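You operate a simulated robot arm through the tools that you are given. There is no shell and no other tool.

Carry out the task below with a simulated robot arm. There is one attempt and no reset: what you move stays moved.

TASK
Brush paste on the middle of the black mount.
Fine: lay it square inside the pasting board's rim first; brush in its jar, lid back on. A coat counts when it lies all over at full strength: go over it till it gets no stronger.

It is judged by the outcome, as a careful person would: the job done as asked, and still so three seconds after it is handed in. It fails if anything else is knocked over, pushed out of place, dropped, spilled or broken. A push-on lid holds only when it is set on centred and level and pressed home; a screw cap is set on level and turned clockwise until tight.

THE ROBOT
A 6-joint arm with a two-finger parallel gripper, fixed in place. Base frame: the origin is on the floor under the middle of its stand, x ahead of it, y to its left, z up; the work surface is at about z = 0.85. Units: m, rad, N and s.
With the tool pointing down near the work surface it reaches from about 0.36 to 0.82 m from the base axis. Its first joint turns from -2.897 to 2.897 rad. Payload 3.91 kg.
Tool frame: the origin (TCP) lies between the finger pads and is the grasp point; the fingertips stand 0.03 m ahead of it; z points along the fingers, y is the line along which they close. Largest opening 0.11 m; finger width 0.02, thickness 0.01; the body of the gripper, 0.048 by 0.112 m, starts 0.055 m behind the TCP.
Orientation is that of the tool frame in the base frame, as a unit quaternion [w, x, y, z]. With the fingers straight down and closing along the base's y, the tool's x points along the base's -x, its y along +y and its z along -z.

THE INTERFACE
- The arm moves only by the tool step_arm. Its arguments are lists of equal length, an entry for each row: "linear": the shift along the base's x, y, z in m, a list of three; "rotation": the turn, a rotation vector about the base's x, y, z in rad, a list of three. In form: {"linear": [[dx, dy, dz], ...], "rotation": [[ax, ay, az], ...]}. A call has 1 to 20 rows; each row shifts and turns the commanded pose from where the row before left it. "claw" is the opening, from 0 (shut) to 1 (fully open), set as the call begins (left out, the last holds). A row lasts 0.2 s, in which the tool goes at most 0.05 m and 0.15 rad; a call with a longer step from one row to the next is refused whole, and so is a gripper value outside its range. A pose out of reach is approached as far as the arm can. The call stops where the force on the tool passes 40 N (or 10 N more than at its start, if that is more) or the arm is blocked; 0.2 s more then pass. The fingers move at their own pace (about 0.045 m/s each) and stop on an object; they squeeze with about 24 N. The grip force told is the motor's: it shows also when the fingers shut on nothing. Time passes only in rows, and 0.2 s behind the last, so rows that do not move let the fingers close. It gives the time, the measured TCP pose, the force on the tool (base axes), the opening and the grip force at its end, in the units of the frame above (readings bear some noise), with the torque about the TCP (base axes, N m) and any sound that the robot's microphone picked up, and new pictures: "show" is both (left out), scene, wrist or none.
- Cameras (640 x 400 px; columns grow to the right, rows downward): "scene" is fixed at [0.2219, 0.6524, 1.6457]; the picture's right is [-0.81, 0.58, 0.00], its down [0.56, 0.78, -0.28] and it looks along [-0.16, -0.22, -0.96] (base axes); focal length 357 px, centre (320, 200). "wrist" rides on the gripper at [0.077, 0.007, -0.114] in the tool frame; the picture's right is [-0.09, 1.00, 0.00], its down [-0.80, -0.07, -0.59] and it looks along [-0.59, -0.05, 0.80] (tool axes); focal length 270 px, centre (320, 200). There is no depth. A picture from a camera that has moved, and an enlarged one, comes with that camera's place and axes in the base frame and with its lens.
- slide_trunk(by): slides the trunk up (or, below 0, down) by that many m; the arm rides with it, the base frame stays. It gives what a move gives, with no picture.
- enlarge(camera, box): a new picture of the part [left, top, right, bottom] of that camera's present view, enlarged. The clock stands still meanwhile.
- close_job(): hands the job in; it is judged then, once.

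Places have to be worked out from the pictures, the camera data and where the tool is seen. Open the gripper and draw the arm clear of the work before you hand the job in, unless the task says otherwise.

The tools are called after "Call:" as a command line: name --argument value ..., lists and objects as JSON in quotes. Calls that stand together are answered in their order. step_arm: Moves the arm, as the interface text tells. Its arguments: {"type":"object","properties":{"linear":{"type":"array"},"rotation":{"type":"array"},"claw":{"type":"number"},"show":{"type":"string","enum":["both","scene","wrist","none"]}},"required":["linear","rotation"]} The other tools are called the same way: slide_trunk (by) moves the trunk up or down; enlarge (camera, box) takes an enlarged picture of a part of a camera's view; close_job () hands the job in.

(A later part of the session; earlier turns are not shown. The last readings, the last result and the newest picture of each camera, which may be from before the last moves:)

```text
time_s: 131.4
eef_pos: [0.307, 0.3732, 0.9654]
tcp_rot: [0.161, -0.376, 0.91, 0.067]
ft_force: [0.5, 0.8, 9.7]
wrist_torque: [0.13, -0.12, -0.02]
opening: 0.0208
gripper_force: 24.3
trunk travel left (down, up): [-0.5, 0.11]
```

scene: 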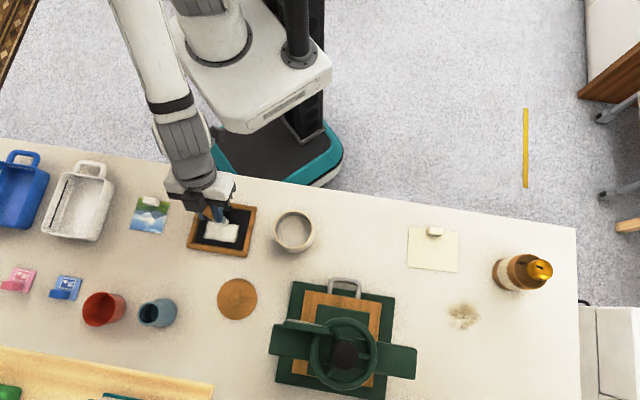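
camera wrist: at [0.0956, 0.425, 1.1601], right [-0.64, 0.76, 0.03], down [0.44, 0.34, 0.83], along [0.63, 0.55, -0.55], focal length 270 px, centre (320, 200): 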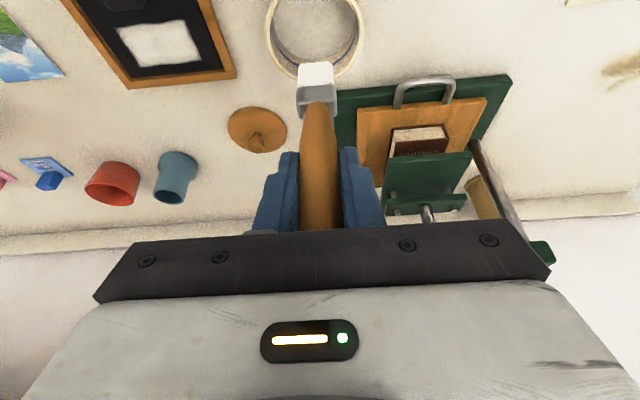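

The full pass is done with contact throughout. I'll lift off, return above the pot for the same viewpoint and compare.

Call:
step_arm --linear '[[0, 0, 0.02], [0, 0, 0.03], [0, 0, 0.03], [0, 0, 0.033], [-0.0317, 0.0316, 0], [-0.0317, 0.0316, 0], [-0.0317, 0.0316, 0], [-0.0316, 0.0316, 0], [0, 0, 0]]' --rotation '[[0, 0, 0], [0, 0, 0], [0, 0, 0], [0, 0, 0], [0, 0, 0], [0, 0, 0], [0, 0, 0], [0, 0, 0], [0, 0, 0]]' --show "both"

Call:
enlarge --camera "scene" --box '[202, 214, 246, 246]'

Call:
enlarge --camera "wrist" --box '[105, 10, 215, 75]'

Call:
enlarge --camera "wrist" --box '[240, 0, 400, 160]'

Call:
enlarge --camera "scene" --box '[175, 190, 265, 265]'

```text
time_s: 133.4
eef_pos: [0.1817, 0.5012, 1.078]
tcp_rot: [0.16, -0.375, 0.91, 0.066]
ft_force: [0.7, -0.2, -0.8]
wrist_torque: [0.0, 0.0, 0.03]
opening: 0.0206
gripper_force: 23.7
trunk travel left (down, up): [-0.5, 0.11]
camera wrist: at [0.0974, 0.4274, 1.1592], right [-0.64, 0.76, 0.03], down [0.44, 0.34, 0.83], along [0.63, 0.55, -0.55], focal length 270 px, centre (320, 200)
```

scene: 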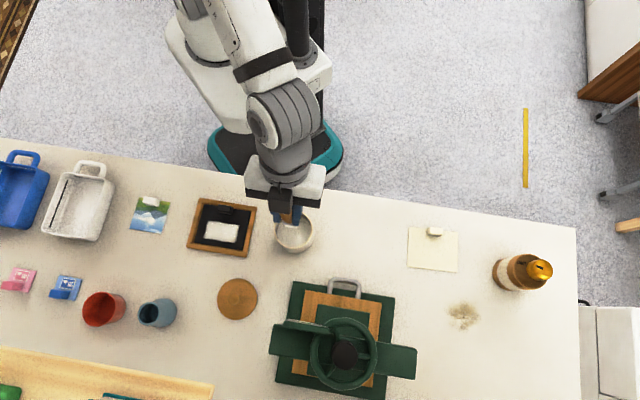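
wrist: 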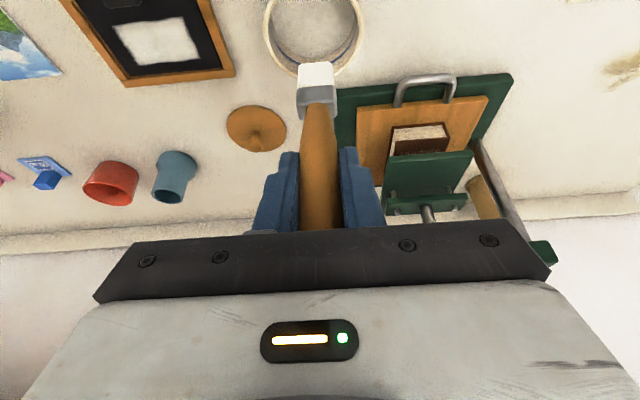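

```text
12.50 times, centred on (224, 230) of scene
camera zoom: at [0.2219, 0.6524, 1.6457], right [-0.81, 0.58, 0.0], down [0.56, 0.78, -0.28], along [-0.16, -0.22, -0.96], focal length 4460 px, centre (1520, -175)
```

zoom: 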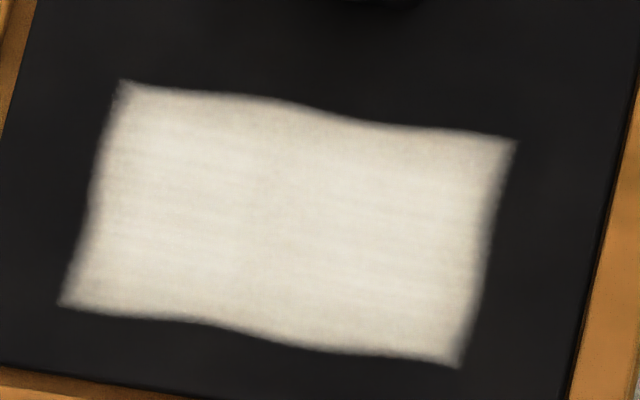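

```text
5.82 times, centred on (160, 42) of wrist
camera zoom: at [0.0974, 0.4274, 1.1592], right [-0.64, 0.76, 0.03], down [0.44, 0.34, 0.83], along [0.63, 0.55, -0.55], focal length 1573 px, centre (1251, 1116)
```

zoom: 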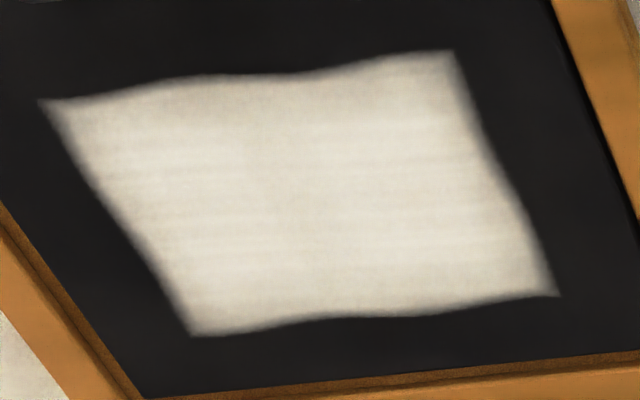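

```text
2.50 times, centred on (320, 80) of wrist
camera zoom: at [0.0974, 0.4274, 1.1592], right [-0.64, 0.76, 0.03], down [0.44, 0.34, 0.83], along [0.63, 0.55, -0.55], focal length 676 px, centre (320, 500)
```

zoom: 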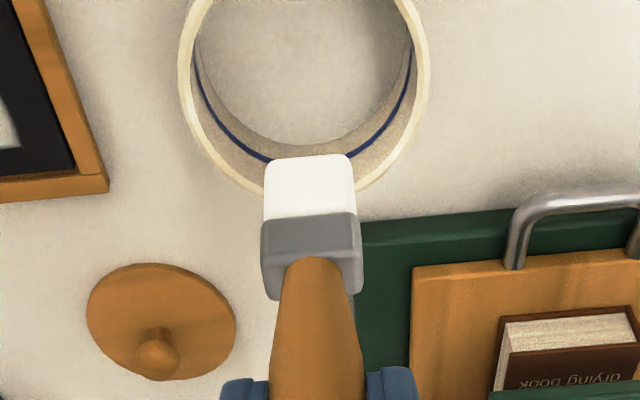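

```text
5.33 times, centred on (220, 228) of scene
camera zoom: at [0.2219, 0.6524, 1.6457], right [-0.81, 0.58, 0.0], down [0.56, 0.78, -0.28], along [-0.16, -0.22, -0.96], focal length 1903 px, centre (853, 53)
```

zoom: 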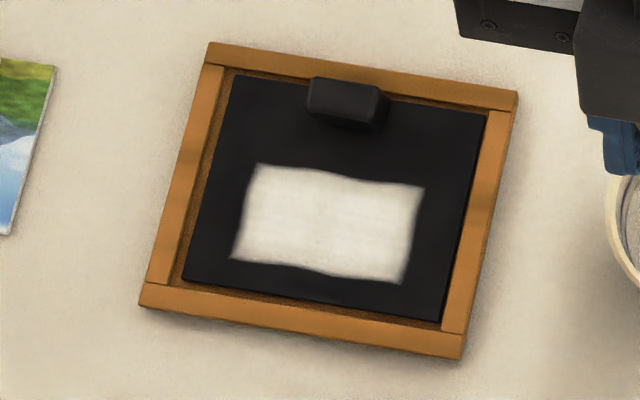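

The coat hasn't changed from the baseline, so it's at full strength, and the mount is still square in the board. Now I'll carry the brush back above its jar and check alignment.

Call:
step_arm --linear '[[0.0404, -0.0035, 0.001], [0.0404, -0.0035, 0.001], [0.0404, -0.0035, 0], [0.0404, -0.0035, 0], [0.0404, -0.0035, 0], [0.0404, -0.0035, 0], [0.0404, -0.0035, 0], [0.0404, -0.0035, 0], [0, 0, 0]]' --rotation '[[0, 0, 0], [0, 0, 0], [0, 0, 0], [0, 0, 0], [0, 0, 0], [0, 0, 0], [0, 0, 0], [0, 0, 0], [0, 0, 0]]' --show "both"

Call:
enlarge --camera "wrist" --box '[240, 0, 400, 200]'

Call:
enlarge --camera "scene" --box '[60, 250, 240, 360]'

```text
time_s: 135.4
eef_pos: [0.5055, 0.4713, 1.0805]
tcp_rot: [0.161, -0.375, 0.91, 0.067]
ft_force: [0.0, 0.3, 0.2]
wrist_torque: [-0.01, -0.01, -0.02]
opening: 0.021
gripper_force: 23.5
trunk travel left (down, up): [-0.5, 0.11]
camera wrist: at [0.4221, 0.3968, 1.1615], right [-0.64, 0.76, 0.03], down [0.44, 0.34, 0.83], along [0.63, 0.55, -0.55], focal length 270 px, centre (320, 200)
```

scene: 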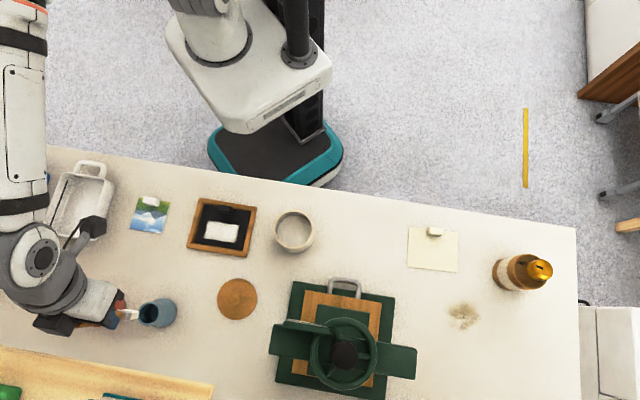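
wrist: 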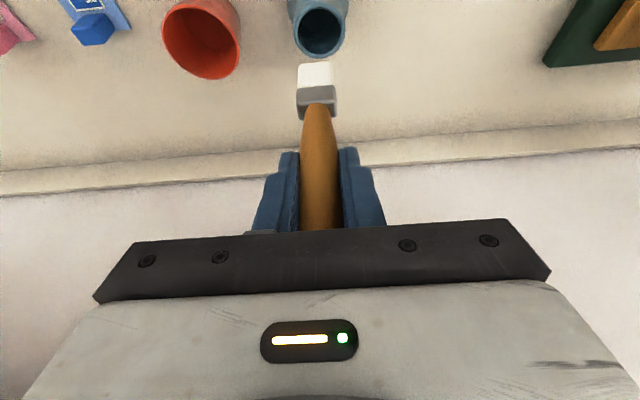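

```text
2.00 times, centred on (320, 100) of wrist
camera zoom: at [0.4221, 0.3968, 1.1615], right [-0.64, 0.76, 0.03], down [0.44, 0.34, 0.83], along [0.63, 0.55, -0.55], focal length 541 px, centre (320, 400)
```

zoom: 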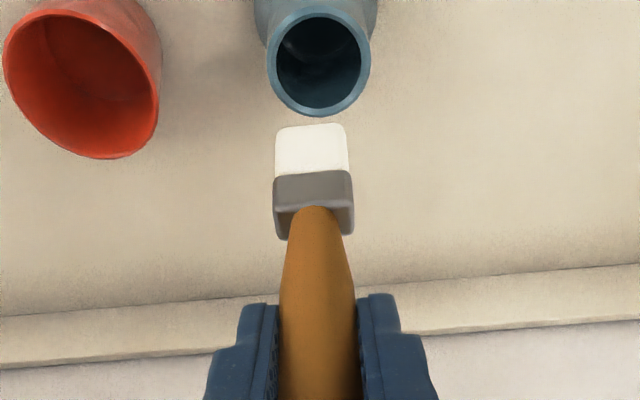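

```text
3.56 times, centred on (150, 305) of scene
camera zoom: at [0.2219, 0.6524, 1.6457], right [-0.81, 0.58, 0.0], down [0.56, 0.78, -0.28], along [-0.16, -0.22, -0.96], focal length 1269 px, centre (924, -173)
```

zoom: 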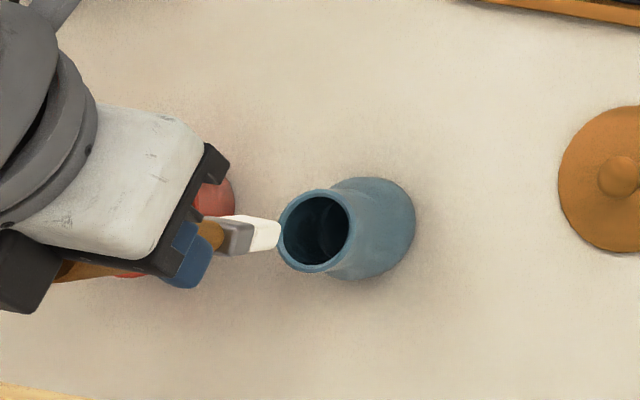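

Compared with the pick-up view, the jar now appears about 3 mm off tangentially. I'll zoom in for an exact measure before lowering.

Call:
enlarge --camera "wrist" --box '[280, 0, 360, 70]'

Call:
enlarge --camera "scene" --box '[110, 285, 190, 335]'

```text
5.71 times, centred on (320, 35) of wrist
camera zoom: at [0.4221, 0.3968, 1.1615], right [-0.64, 0.76, 0.03], down [0.44, 0.34, 0.83], along [0.63, 0.55, -0.55], focal length 1544 px, centre (320, 1143)
```

zoom: 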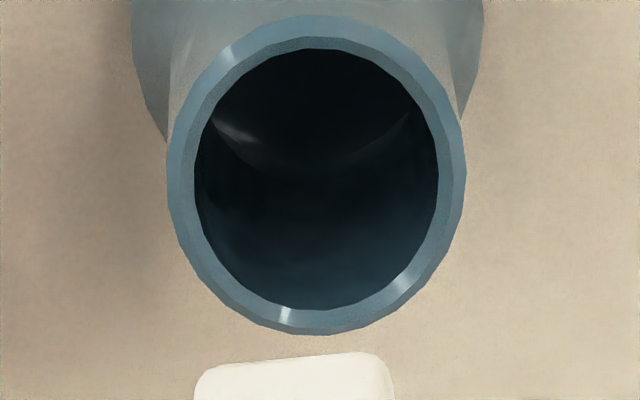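

```text
8.00 times, centred on (150, 310) of scene
camera zoom: at [0.2219, 0.6524, 1.6457], right [-0.81, 0.58, 0.0], down [0.56, 0.78, -0.28], along [-0.16, -0.22, -0.96], focal length 2855 px, centre (1680, -680)
```

zoom: 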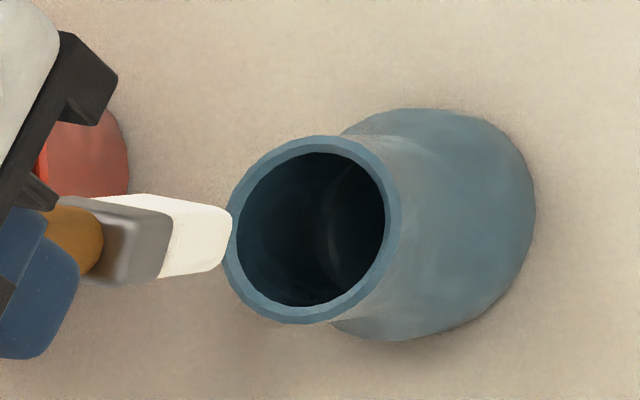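

Both cameras agree the jar neck is centred at about (0.5016, 0.4738), so the brush must shift about 4 mm tangentially and 1 mm inward. I'll correct and re-check.

Call:
step_arm --linear '[[-0.0035, 0.0022, 0], [0, 0, -0.02], [0, 0, -0.015], [0, 0, 0], [0, 0, 0]]' --rotation '[[0, 0, 0], [0, 0, 0], [0, 0, 0], [0, 0, 0], [0, 0, 0]]' --show "wrist"

Call:
enlarge --camera "wrist" --box '[280, 20, 360, 110]'

Call:
enlarge --camera "scene" --box '[110, 285, 190, 335]'

```text
time_s: 136.6
eef_pos: [0.499, 0.4735, 1.0459]
tcp_rot: [0.16, -0.376, 0.91, 0.067]
ft_force: [0.9, -0.1, -0.1]
wrist_torque: [-0.02, -0.01, 0.03]
opening: 0.0208
gripper_force: 23.7
trunk travel left (down, up): [-0.5, 0.11]
camera wrist: at [0.4159, 0.3993, 1.1277], right [-0.64, 0.76, 0.03], down [0.44, 0.34, 0.83], along [0.63, 0.55, -0.55], focal length 270 px, centre (320, 200)
```

wrist: 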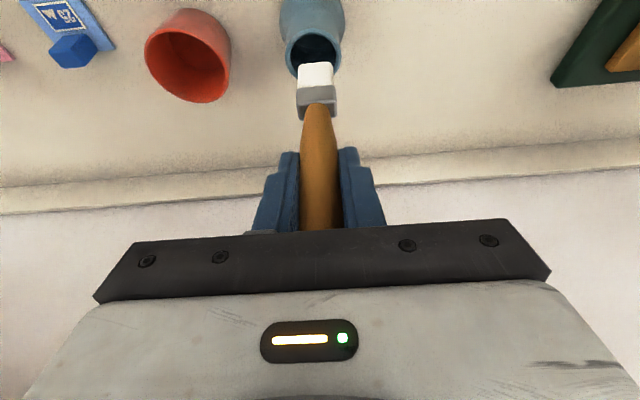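

```text
4.44 times, centred on (320, 65) of wrist
camera zoom: at [0.4159, 0.3993, 1.1277], right [-0.64, 0.76, 0.03], down [0.44, 0.34, 0.83], along [0.63, 0.55, -0.55], focal length 1201 px, centre (320, 800)
```

zoom: 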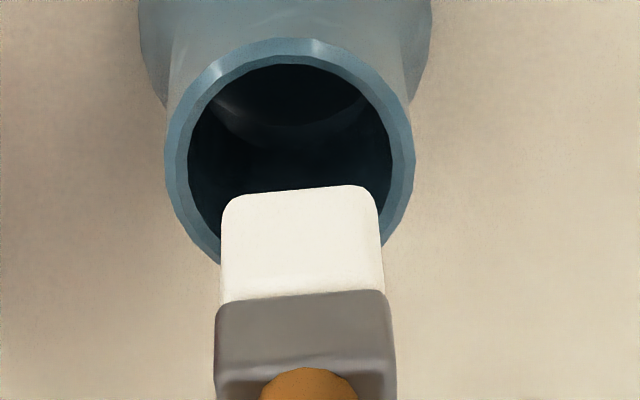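

```text
8.00 times, centred on (150, 310) of scene
camera zoom: at [0.2219, 0.6524, 1.6457], right [-0.81, 0.58, 0.0], down [0.56, 0.78, -0.28], along [-0.16, -0.22, -0.96], focal length 2855 px, centre (1680, -680)
```

zoom: 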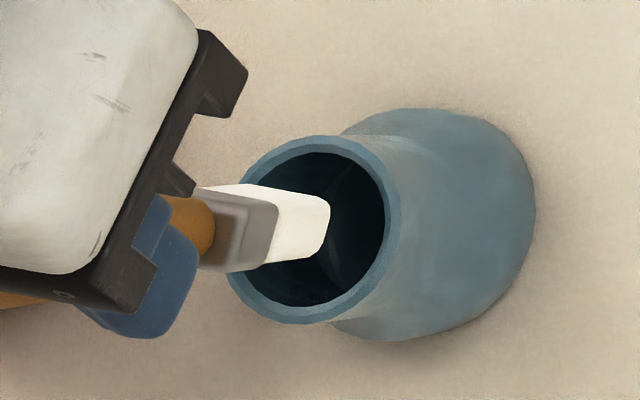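

The brush is now centred over the neck to about 1 mm. I'll lower it gently into the jar.

Call:
step_arm --linear '[[0.0006, -0.0004, 0], [0, 0, -0.015], [0, 0, -0.015], [0, 0, -0.015], [0, 0, -0.015], [0, 0, 0]]' --rotation '[[0, 0, 0], [0, 0, 0], [0, 0, 0], [0, 0, 0], [0, 0, 0], [0, 0, 0]]' --show "both"

Call:
enlarge --camera "wrist" --box '[260, 10, 380, 160]'

```text
time_s: 138.0
eef_pos: [0.5026, 0.4736, 0.9868]
tcp_rot: [0.16, -0.376, 0.91, 0.067]
ft_force: [-0.4, 0.1, -0.9]
wrist_torque: [-0.01, -0.01, 0.01]
opening: 0.0206
gripper_force: 24.1
trunk travel left (down, up): [-0.5, 0.11]
camera wrist: at [0.4178, 0.3996, 1.0677], right [-0.64, 0.76, 0.03], down [0.44, 0.34, 0.83], along [0.63, 0.55, -0.55], focal length 270 px, centre (320, 200)
```

scene: 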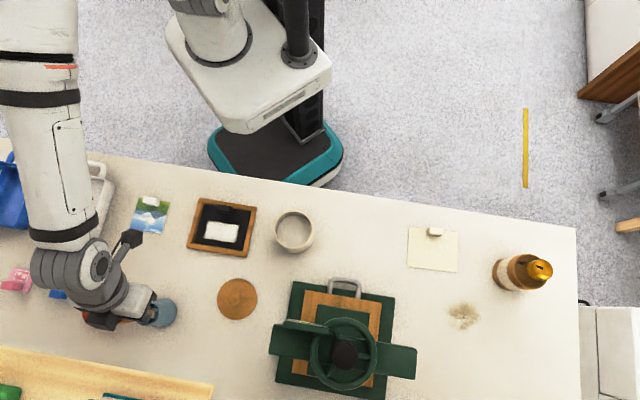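
wrist: 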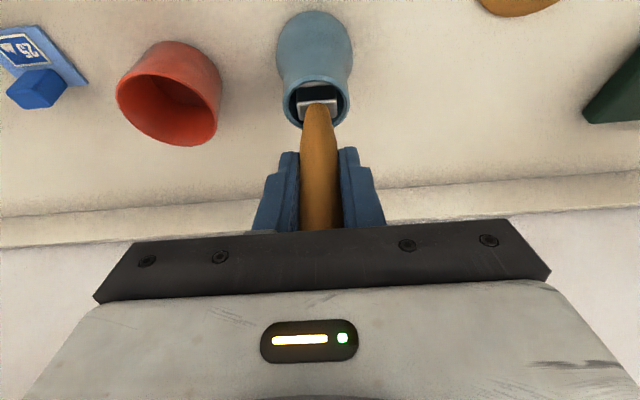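

```text
2.67 times, centred on (320, 85) of wrist
camera zoom: at [0.4178, 0.3996, 1.0677], right [-0.64, 0.76, 0.03], down [0.44, 0.34, 0.83], along [0.63, 0.55, -0.55], focal length 721 px, centre (320, 507)
```

zoom: 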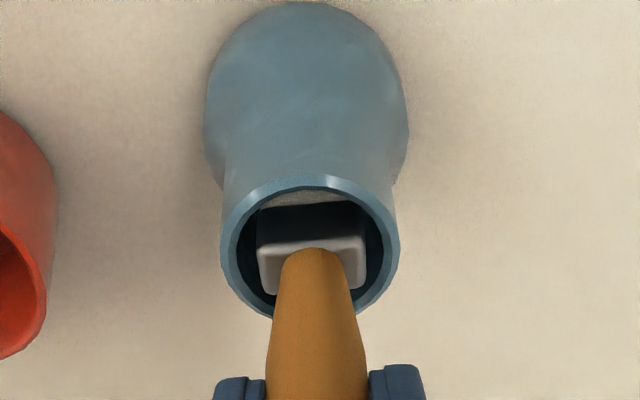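

The ferrule is inside the neck with no contact force. I'll continue down toward the jar's floor.

Call:
step_arm --linear '[[0, 0, -0.01], [0, 0, -0.009], [0, 0, 0]]' --rotation '[[0, 0, 0], [0, 0, 0], [0, 0, 0]]' --show "none"

Call:
step_arm --linear '[[0, 0, -0.0015], [0, 0, 0]]' --rotation '[[0, 0, 0], [0, 0, 0]]' --show "none"

Call:
step_arm --linear '[[0, 0, -0.001], [0, 0, 0]]' --rotation '[[0, 0, 0], [0, 0, 0]]' --show "wrist"

```text
time_s: 138.8
eef_pos: [0.5019, 0.4745, 0.9662]
tcp_rot: [0.16, -0.375, 0.911, 0.067]
ft_force: [0.7, -0.1, -1.1]
wrist_torque: [0.01, 0.0, -0.01]
opening: 0.0208
gripper_force: 23.6
trunk travel left (down, up): [-0.5, 0.11]
```

```text
time_s: 139.4
eef_pos: [0.5018, 0.474, 0.9648]
tcp_rot: [0.161, -0.374, 0.911, 0.067]
ft_force: [0.5, 1.2, -0.2]
wrist_torque: [0.02, -0.01, -0.02]
opening: 0.021
gripper_force: 23.8
trunk travel left (down, up): [-0.5, 0.11]
```

```text
time_s: 140.0
eef_pos: [0.5019, 0.4738, 0.9637]
tcp_rot: [0.161, -0.375, 0.91, 0.067]
ft_force: [-0.4, 0.1, -0.1]
wrist_torque: [-0.01, -0.02, -0.03]
opening: 0.0207
gripper_force: 24.0
trunk travel left (down, up): [-0.5, 0.11]
camera wrist: at [0.4181, 0.4002, 1.0452], right [-0.64, 0.76, 0.03], down [0.44, 0.34, 0.83], along [0.63, 0.55, -0.55], focal length 270 px, centre (320, 200)
```

wrist: 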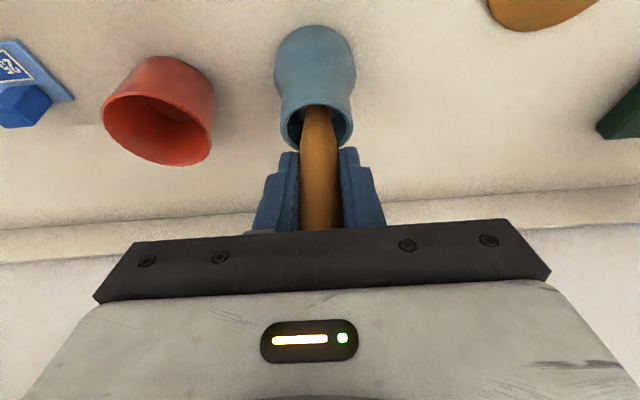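

No floor contact yet. I'll go a few more millimetres in small steps; the fingertips still clear the neck.

Call:
step_arm --linear '[[0, 0, -0.0015], [0, 0, 0]]' --rotation '[[0, 0, 0], [0, 0, 0]]' --show "none"

Call:
step_arm --linear '[[0, 0, -0.0015], [0, 0, 0]]' --rotation '[[0, 0, 0], [0, 0, 0]]' --show "none"

```text
time_s: 140.6
eef_pos: [0.5008, 0.4731, 0.9624]
tcp_rot: [0.16, -0.375, 0.911, 0.067]
ft_force: [0.2, 0.2, -0.1]
wrist_torque: [0.01, -0.01, -0.02]
opening: 0.0207
gripper_force: 23.6
trunk travel left (down, up): [-0.5, 0.11]
```

```text
time_s: 141.2
eef_pos: [0.5016, 0.4738, 0.9634]
tcp_rot: [0.162, -0.375, 0.91, 0.067]
ft_force: [0.2, -0.4, 8.0]
wrist_torque: [-0.03, -0.14, 0.02]
opening: 0.0205
gripper_force: 23.9
trunk travel left (down, up): [-0.5, 0.11]
```

The brush stands on the jar floor (8 N). I'll ease off, open the fingers and rise straight up.

Call:
step_arm --linear '[[0, 0, 0.0006], [0, 0, 0]]' --rotation '[[0, 0, 0], [0, 0, 0]]' --show "none"

Call:
step_arm --linear '[[0, 0, 0], [0, 0, 0], [0, 0, 0], [0, 0, 0], [0, 0, 0]]' --rotation '[[0, 0, 0], [0, 0, 0], [0, 0, 0], [0, 0, 0], [0, 0, 0]]' --claw 0.5 --show "wrist"

Call:
enlarge --camera "wrist" --box '[240, 80, 400, 240]'

```text
time_s: 141.8
eef_pos: [0.5006, 0.4738, 0.9622]
tcp_rot: [0.16, -0.375, 0.911, 0.067]
ft_force: [0.5, 2.0, 5.8]
wrist_torque: [0.14, -0.17, 0.04]
opening: 0.0206
gripper_force: 23.7
trunk travel left (down, up): [-0.5, 0.11]
```

```text
time_s: 143.0
eef_pos: [0.5013, 0.4739, 0.9612]
tcp_rot: [0.16, -0.375, 0.91, 0.067]
ft_force: [0.6, -0.1, 0.0]
wrist_torque: [-0.01, 0.0, 0.0]
opening: 0.0551
gripper_force: 0.0
trunk travel left (down, up): [-0.5, 0.11]
camera wrist: at [0.4176, 0.4002, 1.0432], right [-0.64, 0.76, 0.03], down [0.44, 0.34, 0.83], along [0.63, 0.55, -0.55], focal length 270 px, centre (320, 200)
```

wrist: 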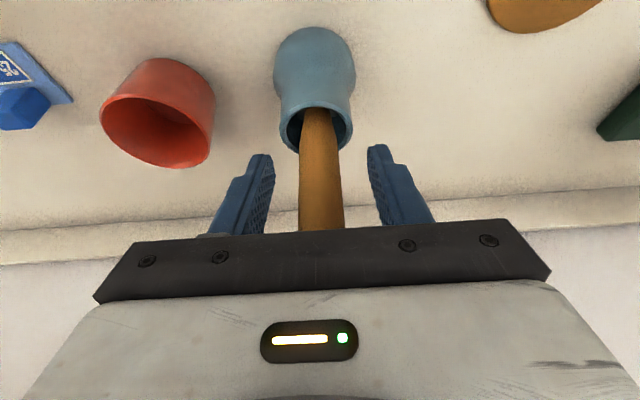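

```text
2.50 times, centred on (320, 160) of wrist
camera zoom: at [0.4176, 0.4002, 1.0432], right [-0.64, 0.76, 0.03], down [0.44, 0.34, 0.83], along [0.63, 0.55, -0.55], focal length 676 px, centre (320, 300)
```

zoom: 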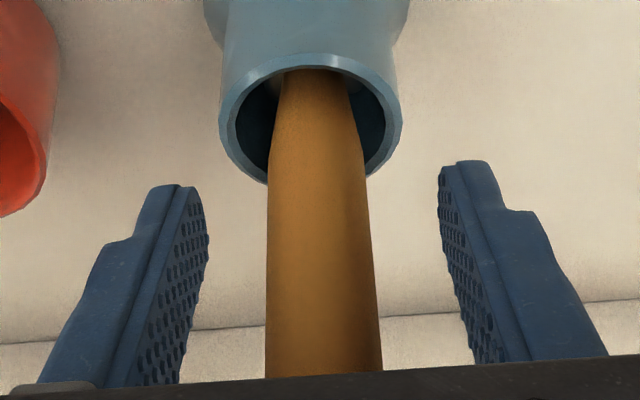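

The brush stands upright in its jar. I'll rise straight up clear of the handle, then back away toward the base.

Call:
step_arm --linear '[[0, 0, 0.02], [0, 0, 0.03], [0, 0, 0.03], [0, 0, 0.025], [-0.025, -0.025, 0], [-0.03, -0.03, 0.01], [0, 0, 0]]' --rotation '[[0, 0, 0], [0, 0, 0], [0, 0, 0], [0, 0, 0], [0, 0, 0], [0, 0, 0], [0, 0, 0]]' --claw 0.5 --show "both"

Call:
enlarge --camera "scene" --box '[60, 250, 240, 360]'

```text
time_s: 144.6
eef_pos: [0.4475, 0.4204, 1.0761]
tcp_rot: [0.16, -0.375, 0.91, 0.067]
ft_force: [0.0, -0.6, -0.7]
wrist_torque: [0.02, 0.01, 0.03]
opening: 0.0549
gripper_force: 0.0
trunk travel left (down, up): [-0.5, 0.11]
camera wrist: at [0.3643, 0.3463, 1.1581], right [-0.64, 0.76, 0.03], down [0.44, 0.34, 0.83], along [0.63, 0.55, -0.55], focal length 270 px, centre (320, 200)
```

scene: 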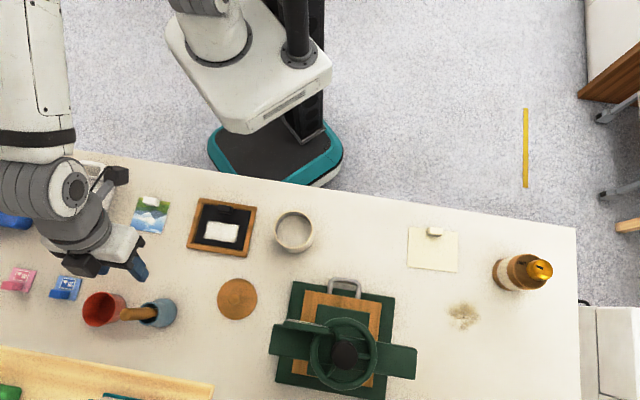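
wrist: 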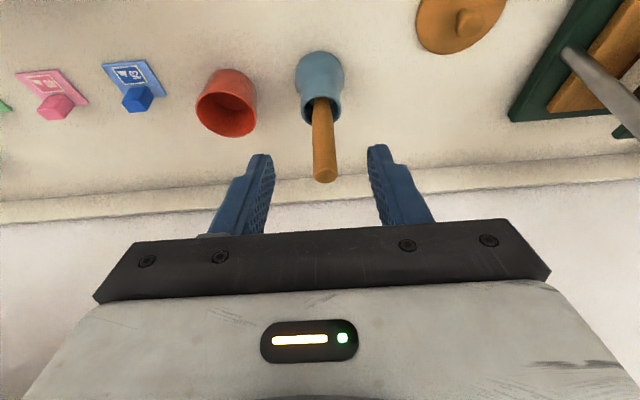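

```text
3.56 times, centred on (150, 305) of scene
camera zoom: at [0.2219, 0.6524, 1.6457], right [-0.81, 0.58, 0.0], down [0.56, 0.78, -0.28], along [-0.16, -0.22, -0.96], focal length 1269 px, centre (924, -173)
```

zoom: 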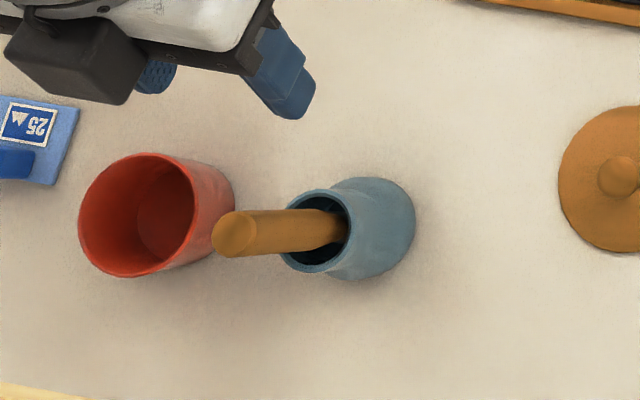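

The brush is back upright in its jar. Now I'll straighten the tool to vertical and move above the lid's knob at about (0.361, 0.540).

Call:
step_arm --linear '[[0, 0, 0.003], [0, 0, 0.003], [0, 0, 0.003], [-0.0217, 0.02985, 0], [-0.0217, 0.02985, 0], [-0.0217, 0.02985, 0], [-0.0217, 0.02985, 0], [0, 0, 0]]' --rotation '[[-0.0825, 0.0825, 0], [-0.0825, 0.0825, 0], [-0.0825, 0.0825, 0], [0, 0, 0], [0, 0, 0], [0, 0, 0], [0, 0, 0], [0, 0, 0]]' --claw 0.45 --show "both"

Call:
enlarge --camera "wrist" --box '[250, 40, 390, 160]'

```text
time_s: 146.4
eef_pos: [0.3593, 0.5379, 1.0866]
tcp_rot: [0.0, -0.38, 0.925, 0.0]
ft_force: [-0.8, -1.1, 0.4]
wrist_torque: [0.0, 0.0, 0.01]
opening: 0.0495
gripper_force: 0.0
trunk travel left (down, up): [-0.5, 0.11]
camera wrist: at [0.2997, 0.4893, 1.2012], right [-0.64, 0.77, 0.0], down [0.62, 0.51, 0.59], along [0.46, 0.38, -0.8], focal length 270 px, centre (320, 200)
```

scene: 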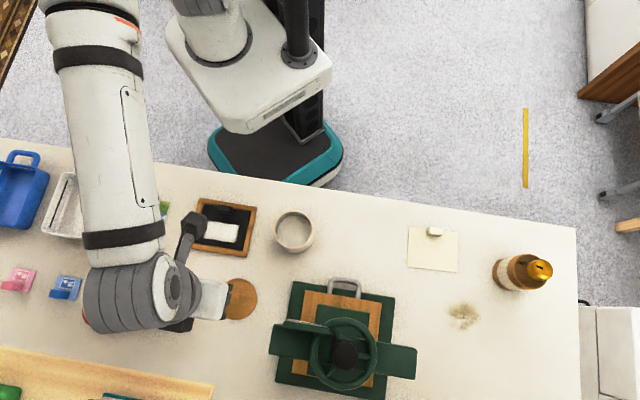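
wrist: 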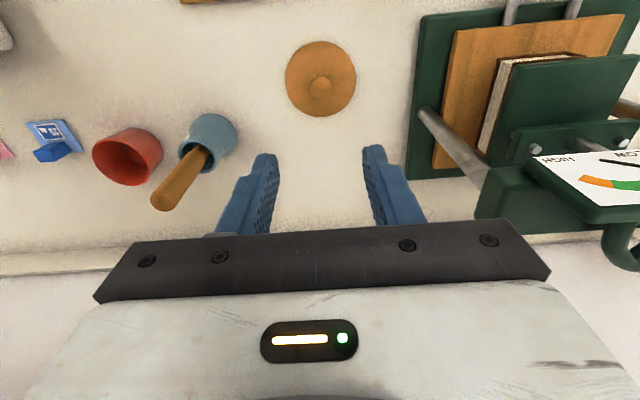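

```text
3.33 times, centred on (320, 100) of wrist
camera zoom: at [0.2997, 0.4893, 1.2012], right [-0.64, 0.77, 0.0], down [0.62, 0.51, 0.59], along [0.46, 0.38, -0.8], focal length 901 px, centre (320, 533)
```

zoom: 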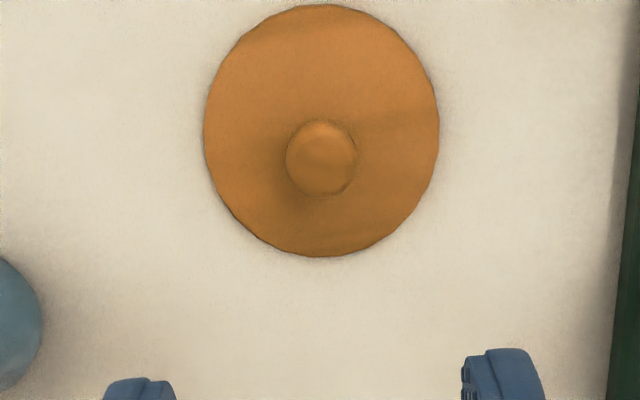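

The knob is 2 mm from the TCP vertical. I'll correct and descend to just above grip height.

Call:
step_arm --linear '[[0.0013, 0.0014, -0.04], [0, 0, -0.045], [0, 0, -0.045], [0, 0, -0.035], [0, 0, -0.015], [0, 0, 0]]' --rotation '[[0, 0, 0], [0, 0, 0], [0, 0, 0], [0, 0, 0], [0, 0, 0], [0, 0, 0]]' --claw 0.45 --show "both"

Call:
enlarge --camera "wrist" --box '[240, 90, 400, 240]'

```text
time_s: 147.8
eef_pos: [0.3591, 0.5399, 0.9052]
tcp_rot: [0.0, -0.383, 0.924, 0.0]
ft_force: [0.3, -0.1, 0.3]
wrist_torque: [0.0, -0.02, 0.0]
opening: 0.0495
gripper_force: 0.0
trunk travel left (down, up): [-0.5, 0.11]
camera wrist: at [0.3012, 0.4915, 1.0208], right [-0.64, 0.77, 0.0], down [0.62, 0.52, 0.59], along [0.46, 0.38, -0.8], focal length 270 px, centre (320, 200)
```

scene: 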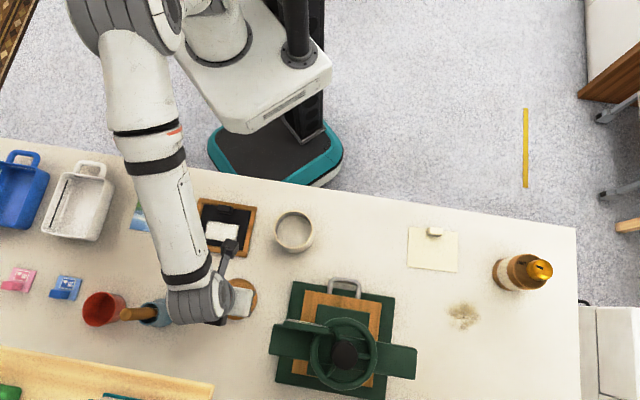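
wrist: 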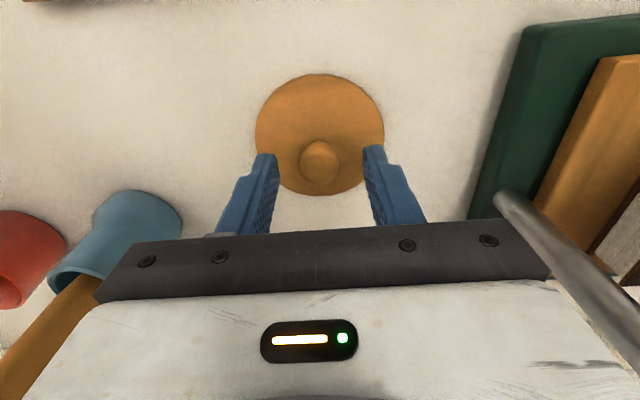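

```text
2.67 times, centred on (320, 165) of wrist
camera zoom: at [0.3012, 0.4915, 1.0208], right [-0.64, 0.77, 0.0], down [0.62, 0.52, 0.59], along [0.46, 0.38, -0.8], focal length 721 px, centre (320, 293)
```

zoom: 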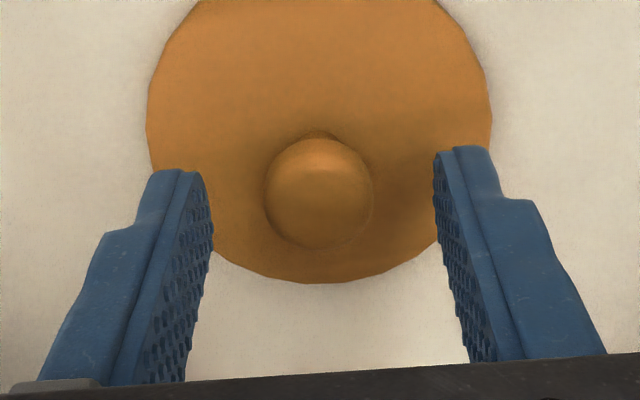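

The knob is centred between the fingers. I'll lower 9 mm and close on it.

Call:
step_arm --linear '[[0, 0, -0.005], [0, 0, -0.004], [0, 0, 0]]' --rotation '[[0, 0, 0], [0, 0, 0], [0, 0, 0]]' --claw 0.45 --show "none"

Call:
step_arm --linear '[[0, 0, 0], [0, 0, 0], [0, 0, 0], [0, 0, 0], [0, 0, 0]]' --rotation '[[0, 0, 0], [0, 0, 0], [0, 0, 0], [0, 0, 0], [0, 0, 0]]' --claw 0 --show "wrist"

```text
time_s: 148.6
eef_pos: [0.3603, 0.5413, 0.897]
tcp_rot: [0.0, -0.381, 0.924, -0.001]
ft_force: [0.0, -0.1, -0.6]
wrist_torque: [0.01, 0.0, -0.01]
opening: 0.0495
gripper_force: 0.1
trunk travel left (down, up): [-0.5, 0.11]
```

```text
time_s: 149.8
eef_pos: [0.3602, 0.5409, 0.8962]
tcp_rot: [-0.001, -0.382, 0.924, 0.0]
ft_force: [0.0, -0.1, 0.5]
wrist_torque: [0.06, 0.0, 0.01]
opening: 0.0222
gripper_force: 23.6
trunk travel left (down, up): [-0.5, 0.11]
camera wrist: at [0.3013, 0.4915, 1.0118], right [-0.64, 0.77, 0.0], down [0.62, 0.52, 0.59], along [0.46, 0.38, -0.8], focal length 270 px, centre (320, 200)
```

wrist: 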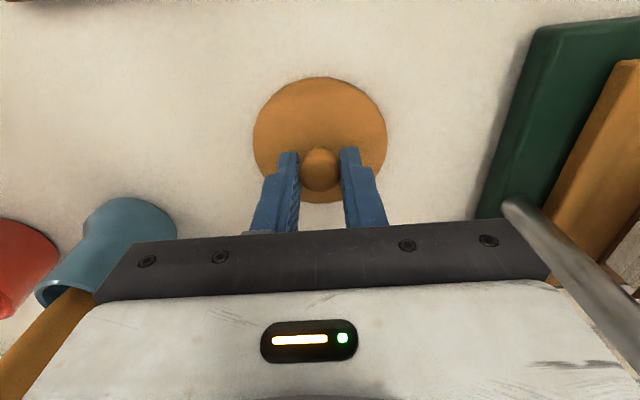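

Gripped at 22 mm again. I'll zoom in to confirm the lid is centred in the grip before lifting.

Call:
enlarge --camera "wrist" --box '[230, 60, 410, 220]'

```text
2.50 times, centred on (320, 140) of wrist
camera zoom: at [0.3013, 0.4915, 1.0118], right [-0.64, 0.77, 0.0], down [0.62, 0.52, 0.59], along [0.46, 0.38, -0.8], focal length 676 px, centre (320, 350)
```

zoom: 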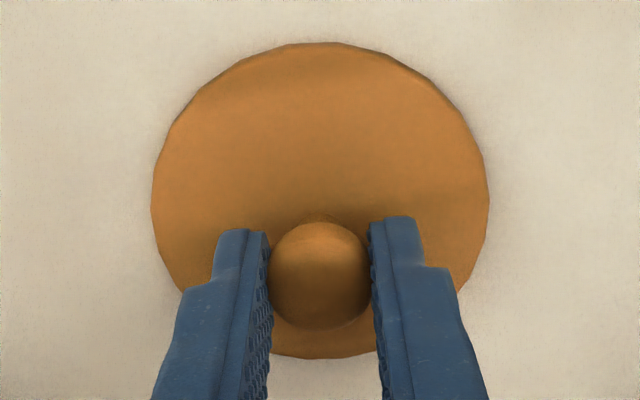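

The lid is centred in the grip to about 1–2 mm. Before carrying it, I'll measure the pot's rim precisely from the unobstructed scene camera.

Call:
enlarge --camera "scene" --box '[266, 203, 322, 259]'

```text
7.14 times, centred on (294, 231) of scene
camera zoom: at [0.2219, 0.6524, 1.6457], right [-0.81, 0.58, 0.0], down [0.56, 0.78, -0.28], along [-0.16, -0.22, -0.96], focal length 2549 px, centre (506, -21)
```

zoom: 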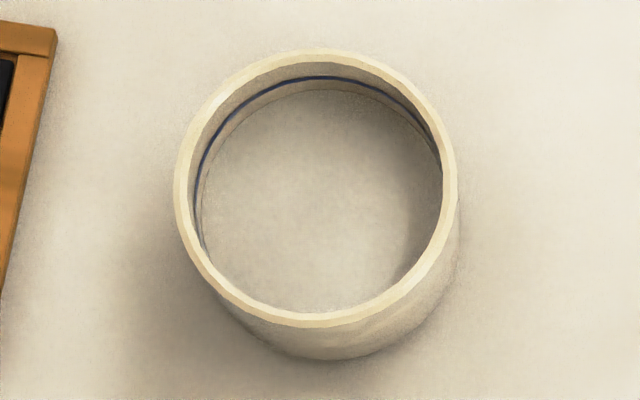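

The pot's rim centre is at (0.1805, 0.5007). I'll lift the lid and carry it over the pot.

Call:
step_arm --linear '[[0, 0, 0.02], [0, 0, 0.04], [0, 0, 0.04], [0, 0, 0.02], [-0.0358, -0.00794, 0], [-0.0358, -0.00794, 0], [-0.0358, -0.00794, 0], [-0.0358, -0.00794, 0], [-0.0357, -0.00794, 0], [0, 0, 0], [0, 0, 0]]' --rotation '[[0, 0, 0], [0, 0, 0], [0, 0, 0], [0, 0, 0], [0, 0, 0], [0, 0, 0], [0, 0, 0], [0, 0, 0], [0, 0, 0], [0, 0, 0], [0, 0, 0]]' --show "both"

Call:
enlarge --camera "wrist" --box '[220, 30, 420, 220]'

Call:
enlarge --camera "scene" --box '[250, 190, 340, 265]'

```text
time_s: 152.2
eef_pos: [0.1819, 0.5007, 1.0191]
tcp_rot: [0.0, -0.381, 0.924, 0.0]
ft_force: [-1.1, -0.2, -0.5]
wrist_torque: [0.02, 0.0, 0.01]
opening: 0.0223
gripper_force: 23.4
trunk travel left (down, up): [-0.5, 0.11]
camera wrist: at [0.1219, 0.4513, 1.1337], right [-0.64, 0.77, 0.0], down [0.62, 0.52, 0.59], along [0.46, 0.38, -0.8], focal length 270 px, centre (320, 200)
```

scene: 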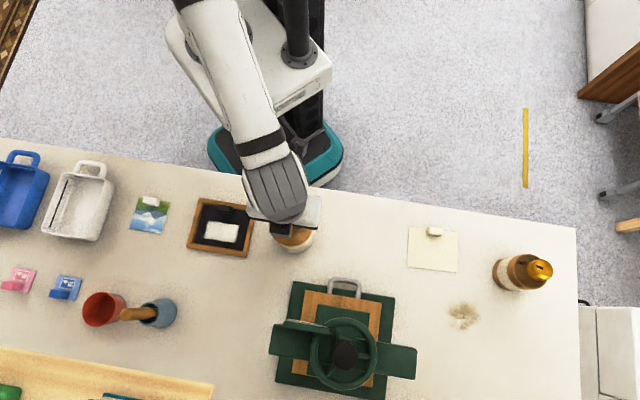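
wrist: 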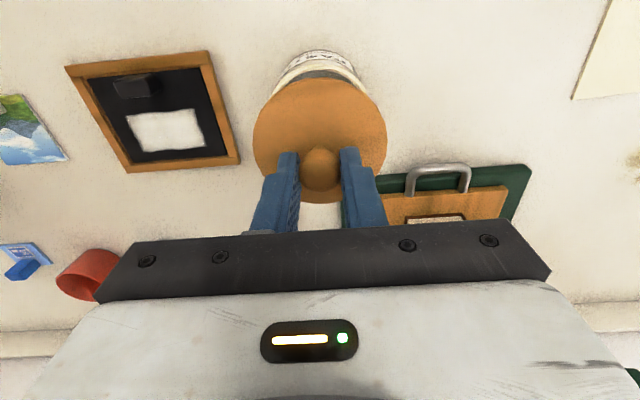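

```text
2.11 times, centred on (320, 125) of wrist
camera zoom: at [0.1219, 0.4513, 1.1337], right [-0.64, 0.77, 0.0], down [0.62, 0.52, 0.59], along [0.46, 0.38, -0.8], focal length 569 px, centre (320, 358)
```

zoom: 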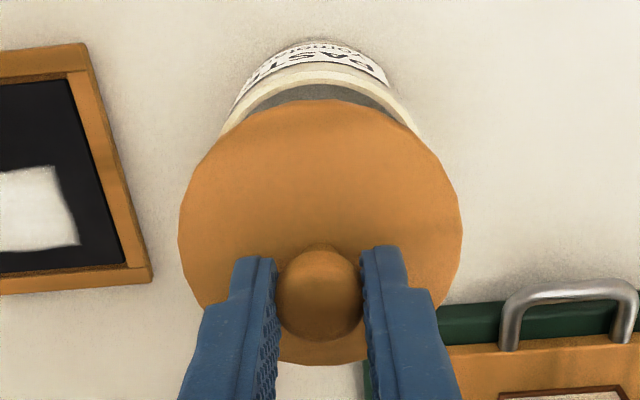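

```text
5.33 times, centred on (295, 228) of scene
camera zoom: at [0.2219, 0.6524, 1.6457], right [-0.81, 0.58, 0.0], down [0.56, 0.78, -0.28], along [-0.16, -0.22, -0.96], focal length 1903 px, centre (453, 53)
```

zoom: 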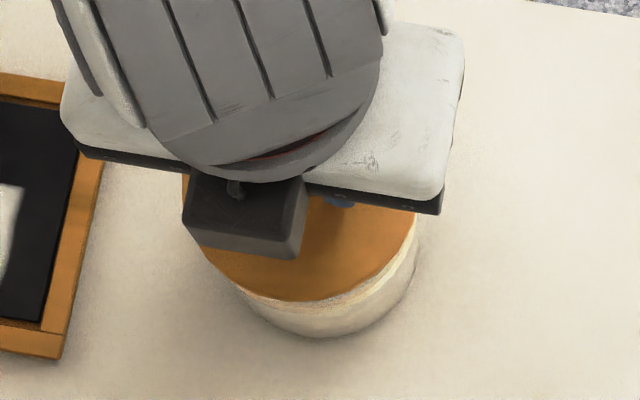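

The lid looks roughly over the pot. I'll zoom in further from the scene to compare the lid edge and rim before lowering.

Call:
enlarge --camera "scene" --box '[275, 225, 325, 260]'

Call:
enlarge --camera "wrist" --box '[280, 40, 380, 110]'

```text
11.43 times, centred on (300, 242) of scene
camera zoom: at [0.2219, 0.6524, 1.6457], right [-0.81, 0.58, 0.0], down [0.56, 0.78, -0.28], along [-0.16, -0.22, -0.96], focal length 4078 px, centre (549, -286)
```

zoom: 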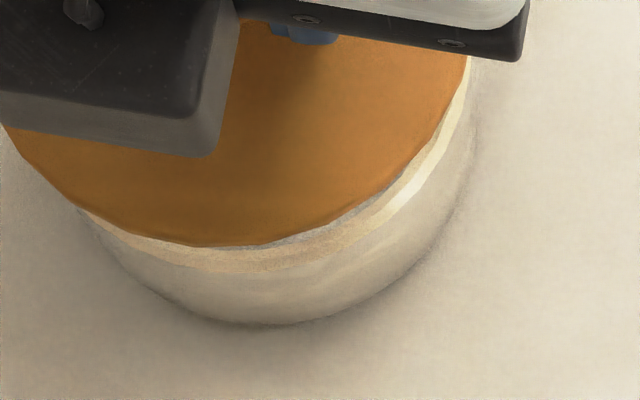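

```text
5.71 times, centred on (330, 75) of wrist
camera zoom: at [0.1219, 0.4513, 1.1337], right [-0.64, 0.77, 0.0], down [0.62, 0.52, 0.59], along [0.46, 0.38, -0.8], focal length 1544 px, centre (263, 914)
```

zoom: 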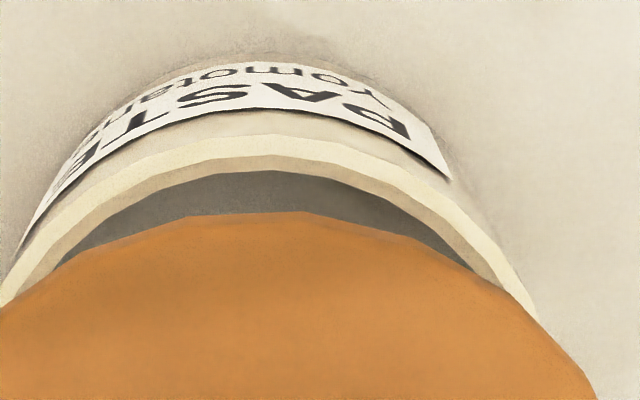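

The scene and wrist estimates disagree by about 2 mm in opposite directions, so on average it's centred. I'll lower to about 3 mm above the rim, where the edges can be compared directly.

Call:
step_arm --linear '[[0, 0, -0.02], [0, 0, -0.013], [0, 0, -0.007], [0, 0, 0]]' --rotation '[[0, 0, 0], [0, 0, 0], [0, 0, 0], [0, 0, 0]]' --show "wrist"

Call:
enlarge --camera "scene" --box '[265, 215, 325, 260]'

Call:
enlarge --camera "wrist" --box '[240, 50, 400, 150]'

```text
time_s: 153.2
eef_pos: [0.182, 0.4997, 0.9766]
tcp_rot: [0.0, -0.382, 0.924, 0.0]
ft_force: [0.0, 0.5, -1.2]
wrist_torque: [-0.02, -0.04, -0.02]
opening: 0.0223
gripper_force: 24.3
trunk travel left (down, up): [-0.5, 0.11]
camera wrist: at [0.1225, 0.4514, 1.0923], right [-0.64, 0.77, 0.0], down [0.62, 0.52, 0.59], along [0.46, 0.38, -0.8], focal length 270 px, centre (320, 200)
```

wrist: 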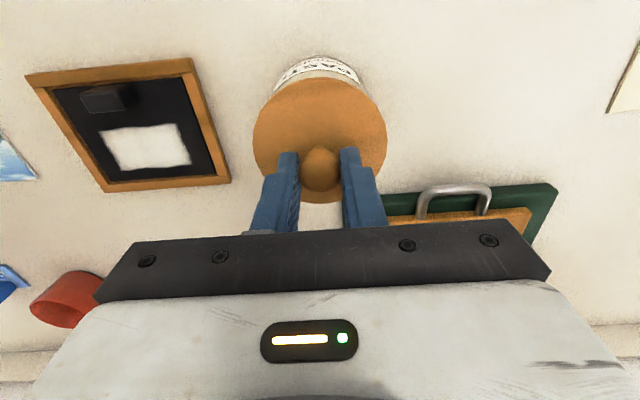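

```text
8.89 times, centred on (295, 238) of scene
camera zoom: at [0.2219, 0.6524, 1.6457], right [-0.81, 0.58, 0.0], down [0.56, 0.78, -0.28], along [-0.16, -0.22, -0.96], focal length 3172 px, centre (542, -133)
```

zoom: 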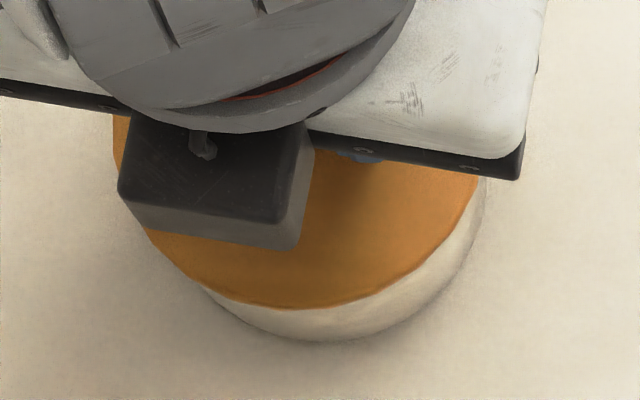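

```text
4.00 times, centred on (320, 100) of wrist
camera zoom: at [0.1225, 0.4514, 1.0923], right [-0.64, 0.77, 0.0], down [0.62, 0.52, 0.59], along [0.46, 0.38, -0.8], focal length 1081 px, centre (320, 600)
```

zoom: 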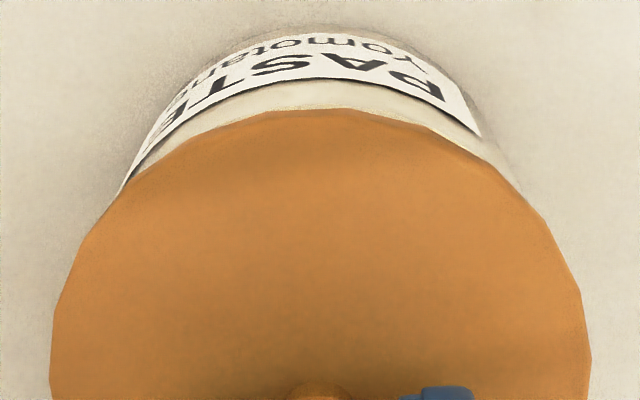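

I'll take higher-magnification crops of the lid and pot edges to settle the remaining 2–3 mm ambiguity.

Call:
enlarge --camera "scene" --box '[268, 236, 298, 256]'

Call:
enlarge --camera "scene" --box '[292, 226, 322, 256]'

Call:
enlarge --camera "wrist" --box '[245, 50, 325, 110]'

Call:
enlarge --camera "wrist" --box '[315, 50, 395, 110]'

```text
16.00 times, centred on (283, 246) of scene
camera zoom: at [0.2219, 0.6524, 1.6457], right [-0.81, 0.58, 0.0], down [0.56, 0.78, -0.28], along [-0.16, -0.22, -0.96], focal length 5709 px, centre (912, -536)
```

zoom: 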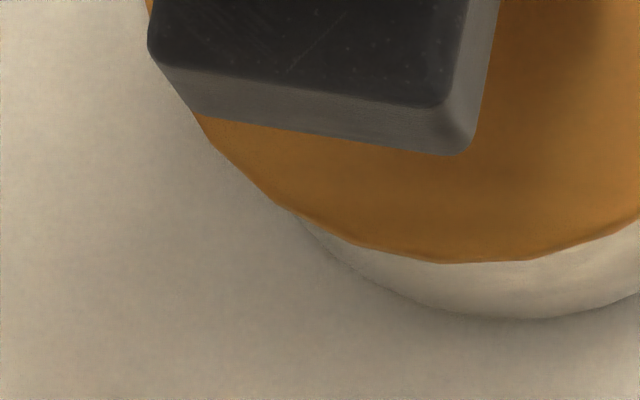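

```text
13.33 times, centred on (307, 241) of scene
camera zoom: at [0.2219, 0.6524, 1.6457], right [-0.81, 0.58, 0.0], down [0.56, 0.78, -0.28], along [-0.16, -0.22, -0.96], focal length 4758 px, centre (493, -347)
```

zoom: 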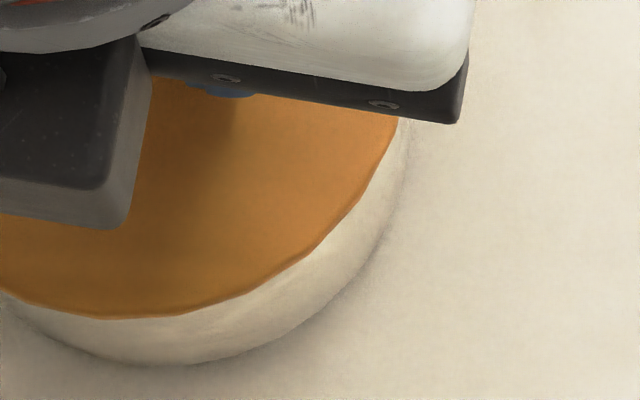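

```text
6.67 times, centred on (285, 80) of wrist
camera zoom: at [0.1225, 0.4514, 1.0923], right [-0.64, 0.77, 0.0], down [0.62, 0.52, 0.59], along [0.46, 0.38, -0.8], focal length 1802 px, centre (553, 1000)
```

zoom: 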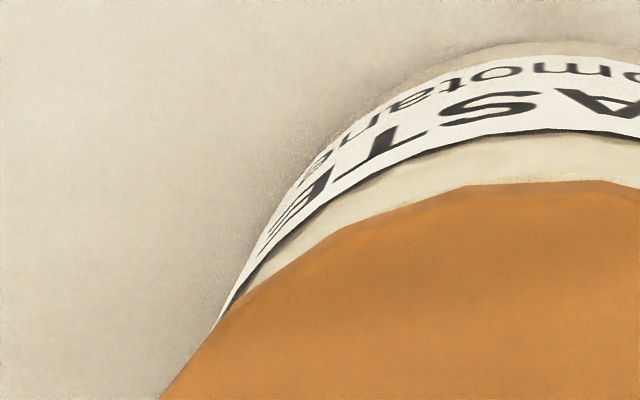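

```text
6.67 times, centred on (355, 80) of wrist
camera zoom: at [0.1225, 0.4514, 1.0923], right [-0.64, 0.77, 0.0], down [0.62, 0.52, 0.59], along [0.46, 0.38, -0.8], focal length 1802 px, centre (87, 1000)
```

zoom: 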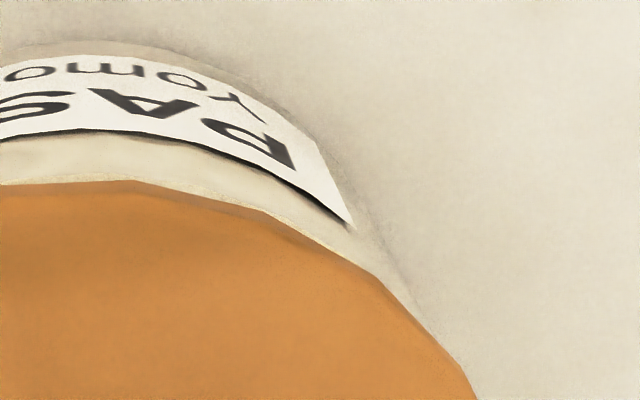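

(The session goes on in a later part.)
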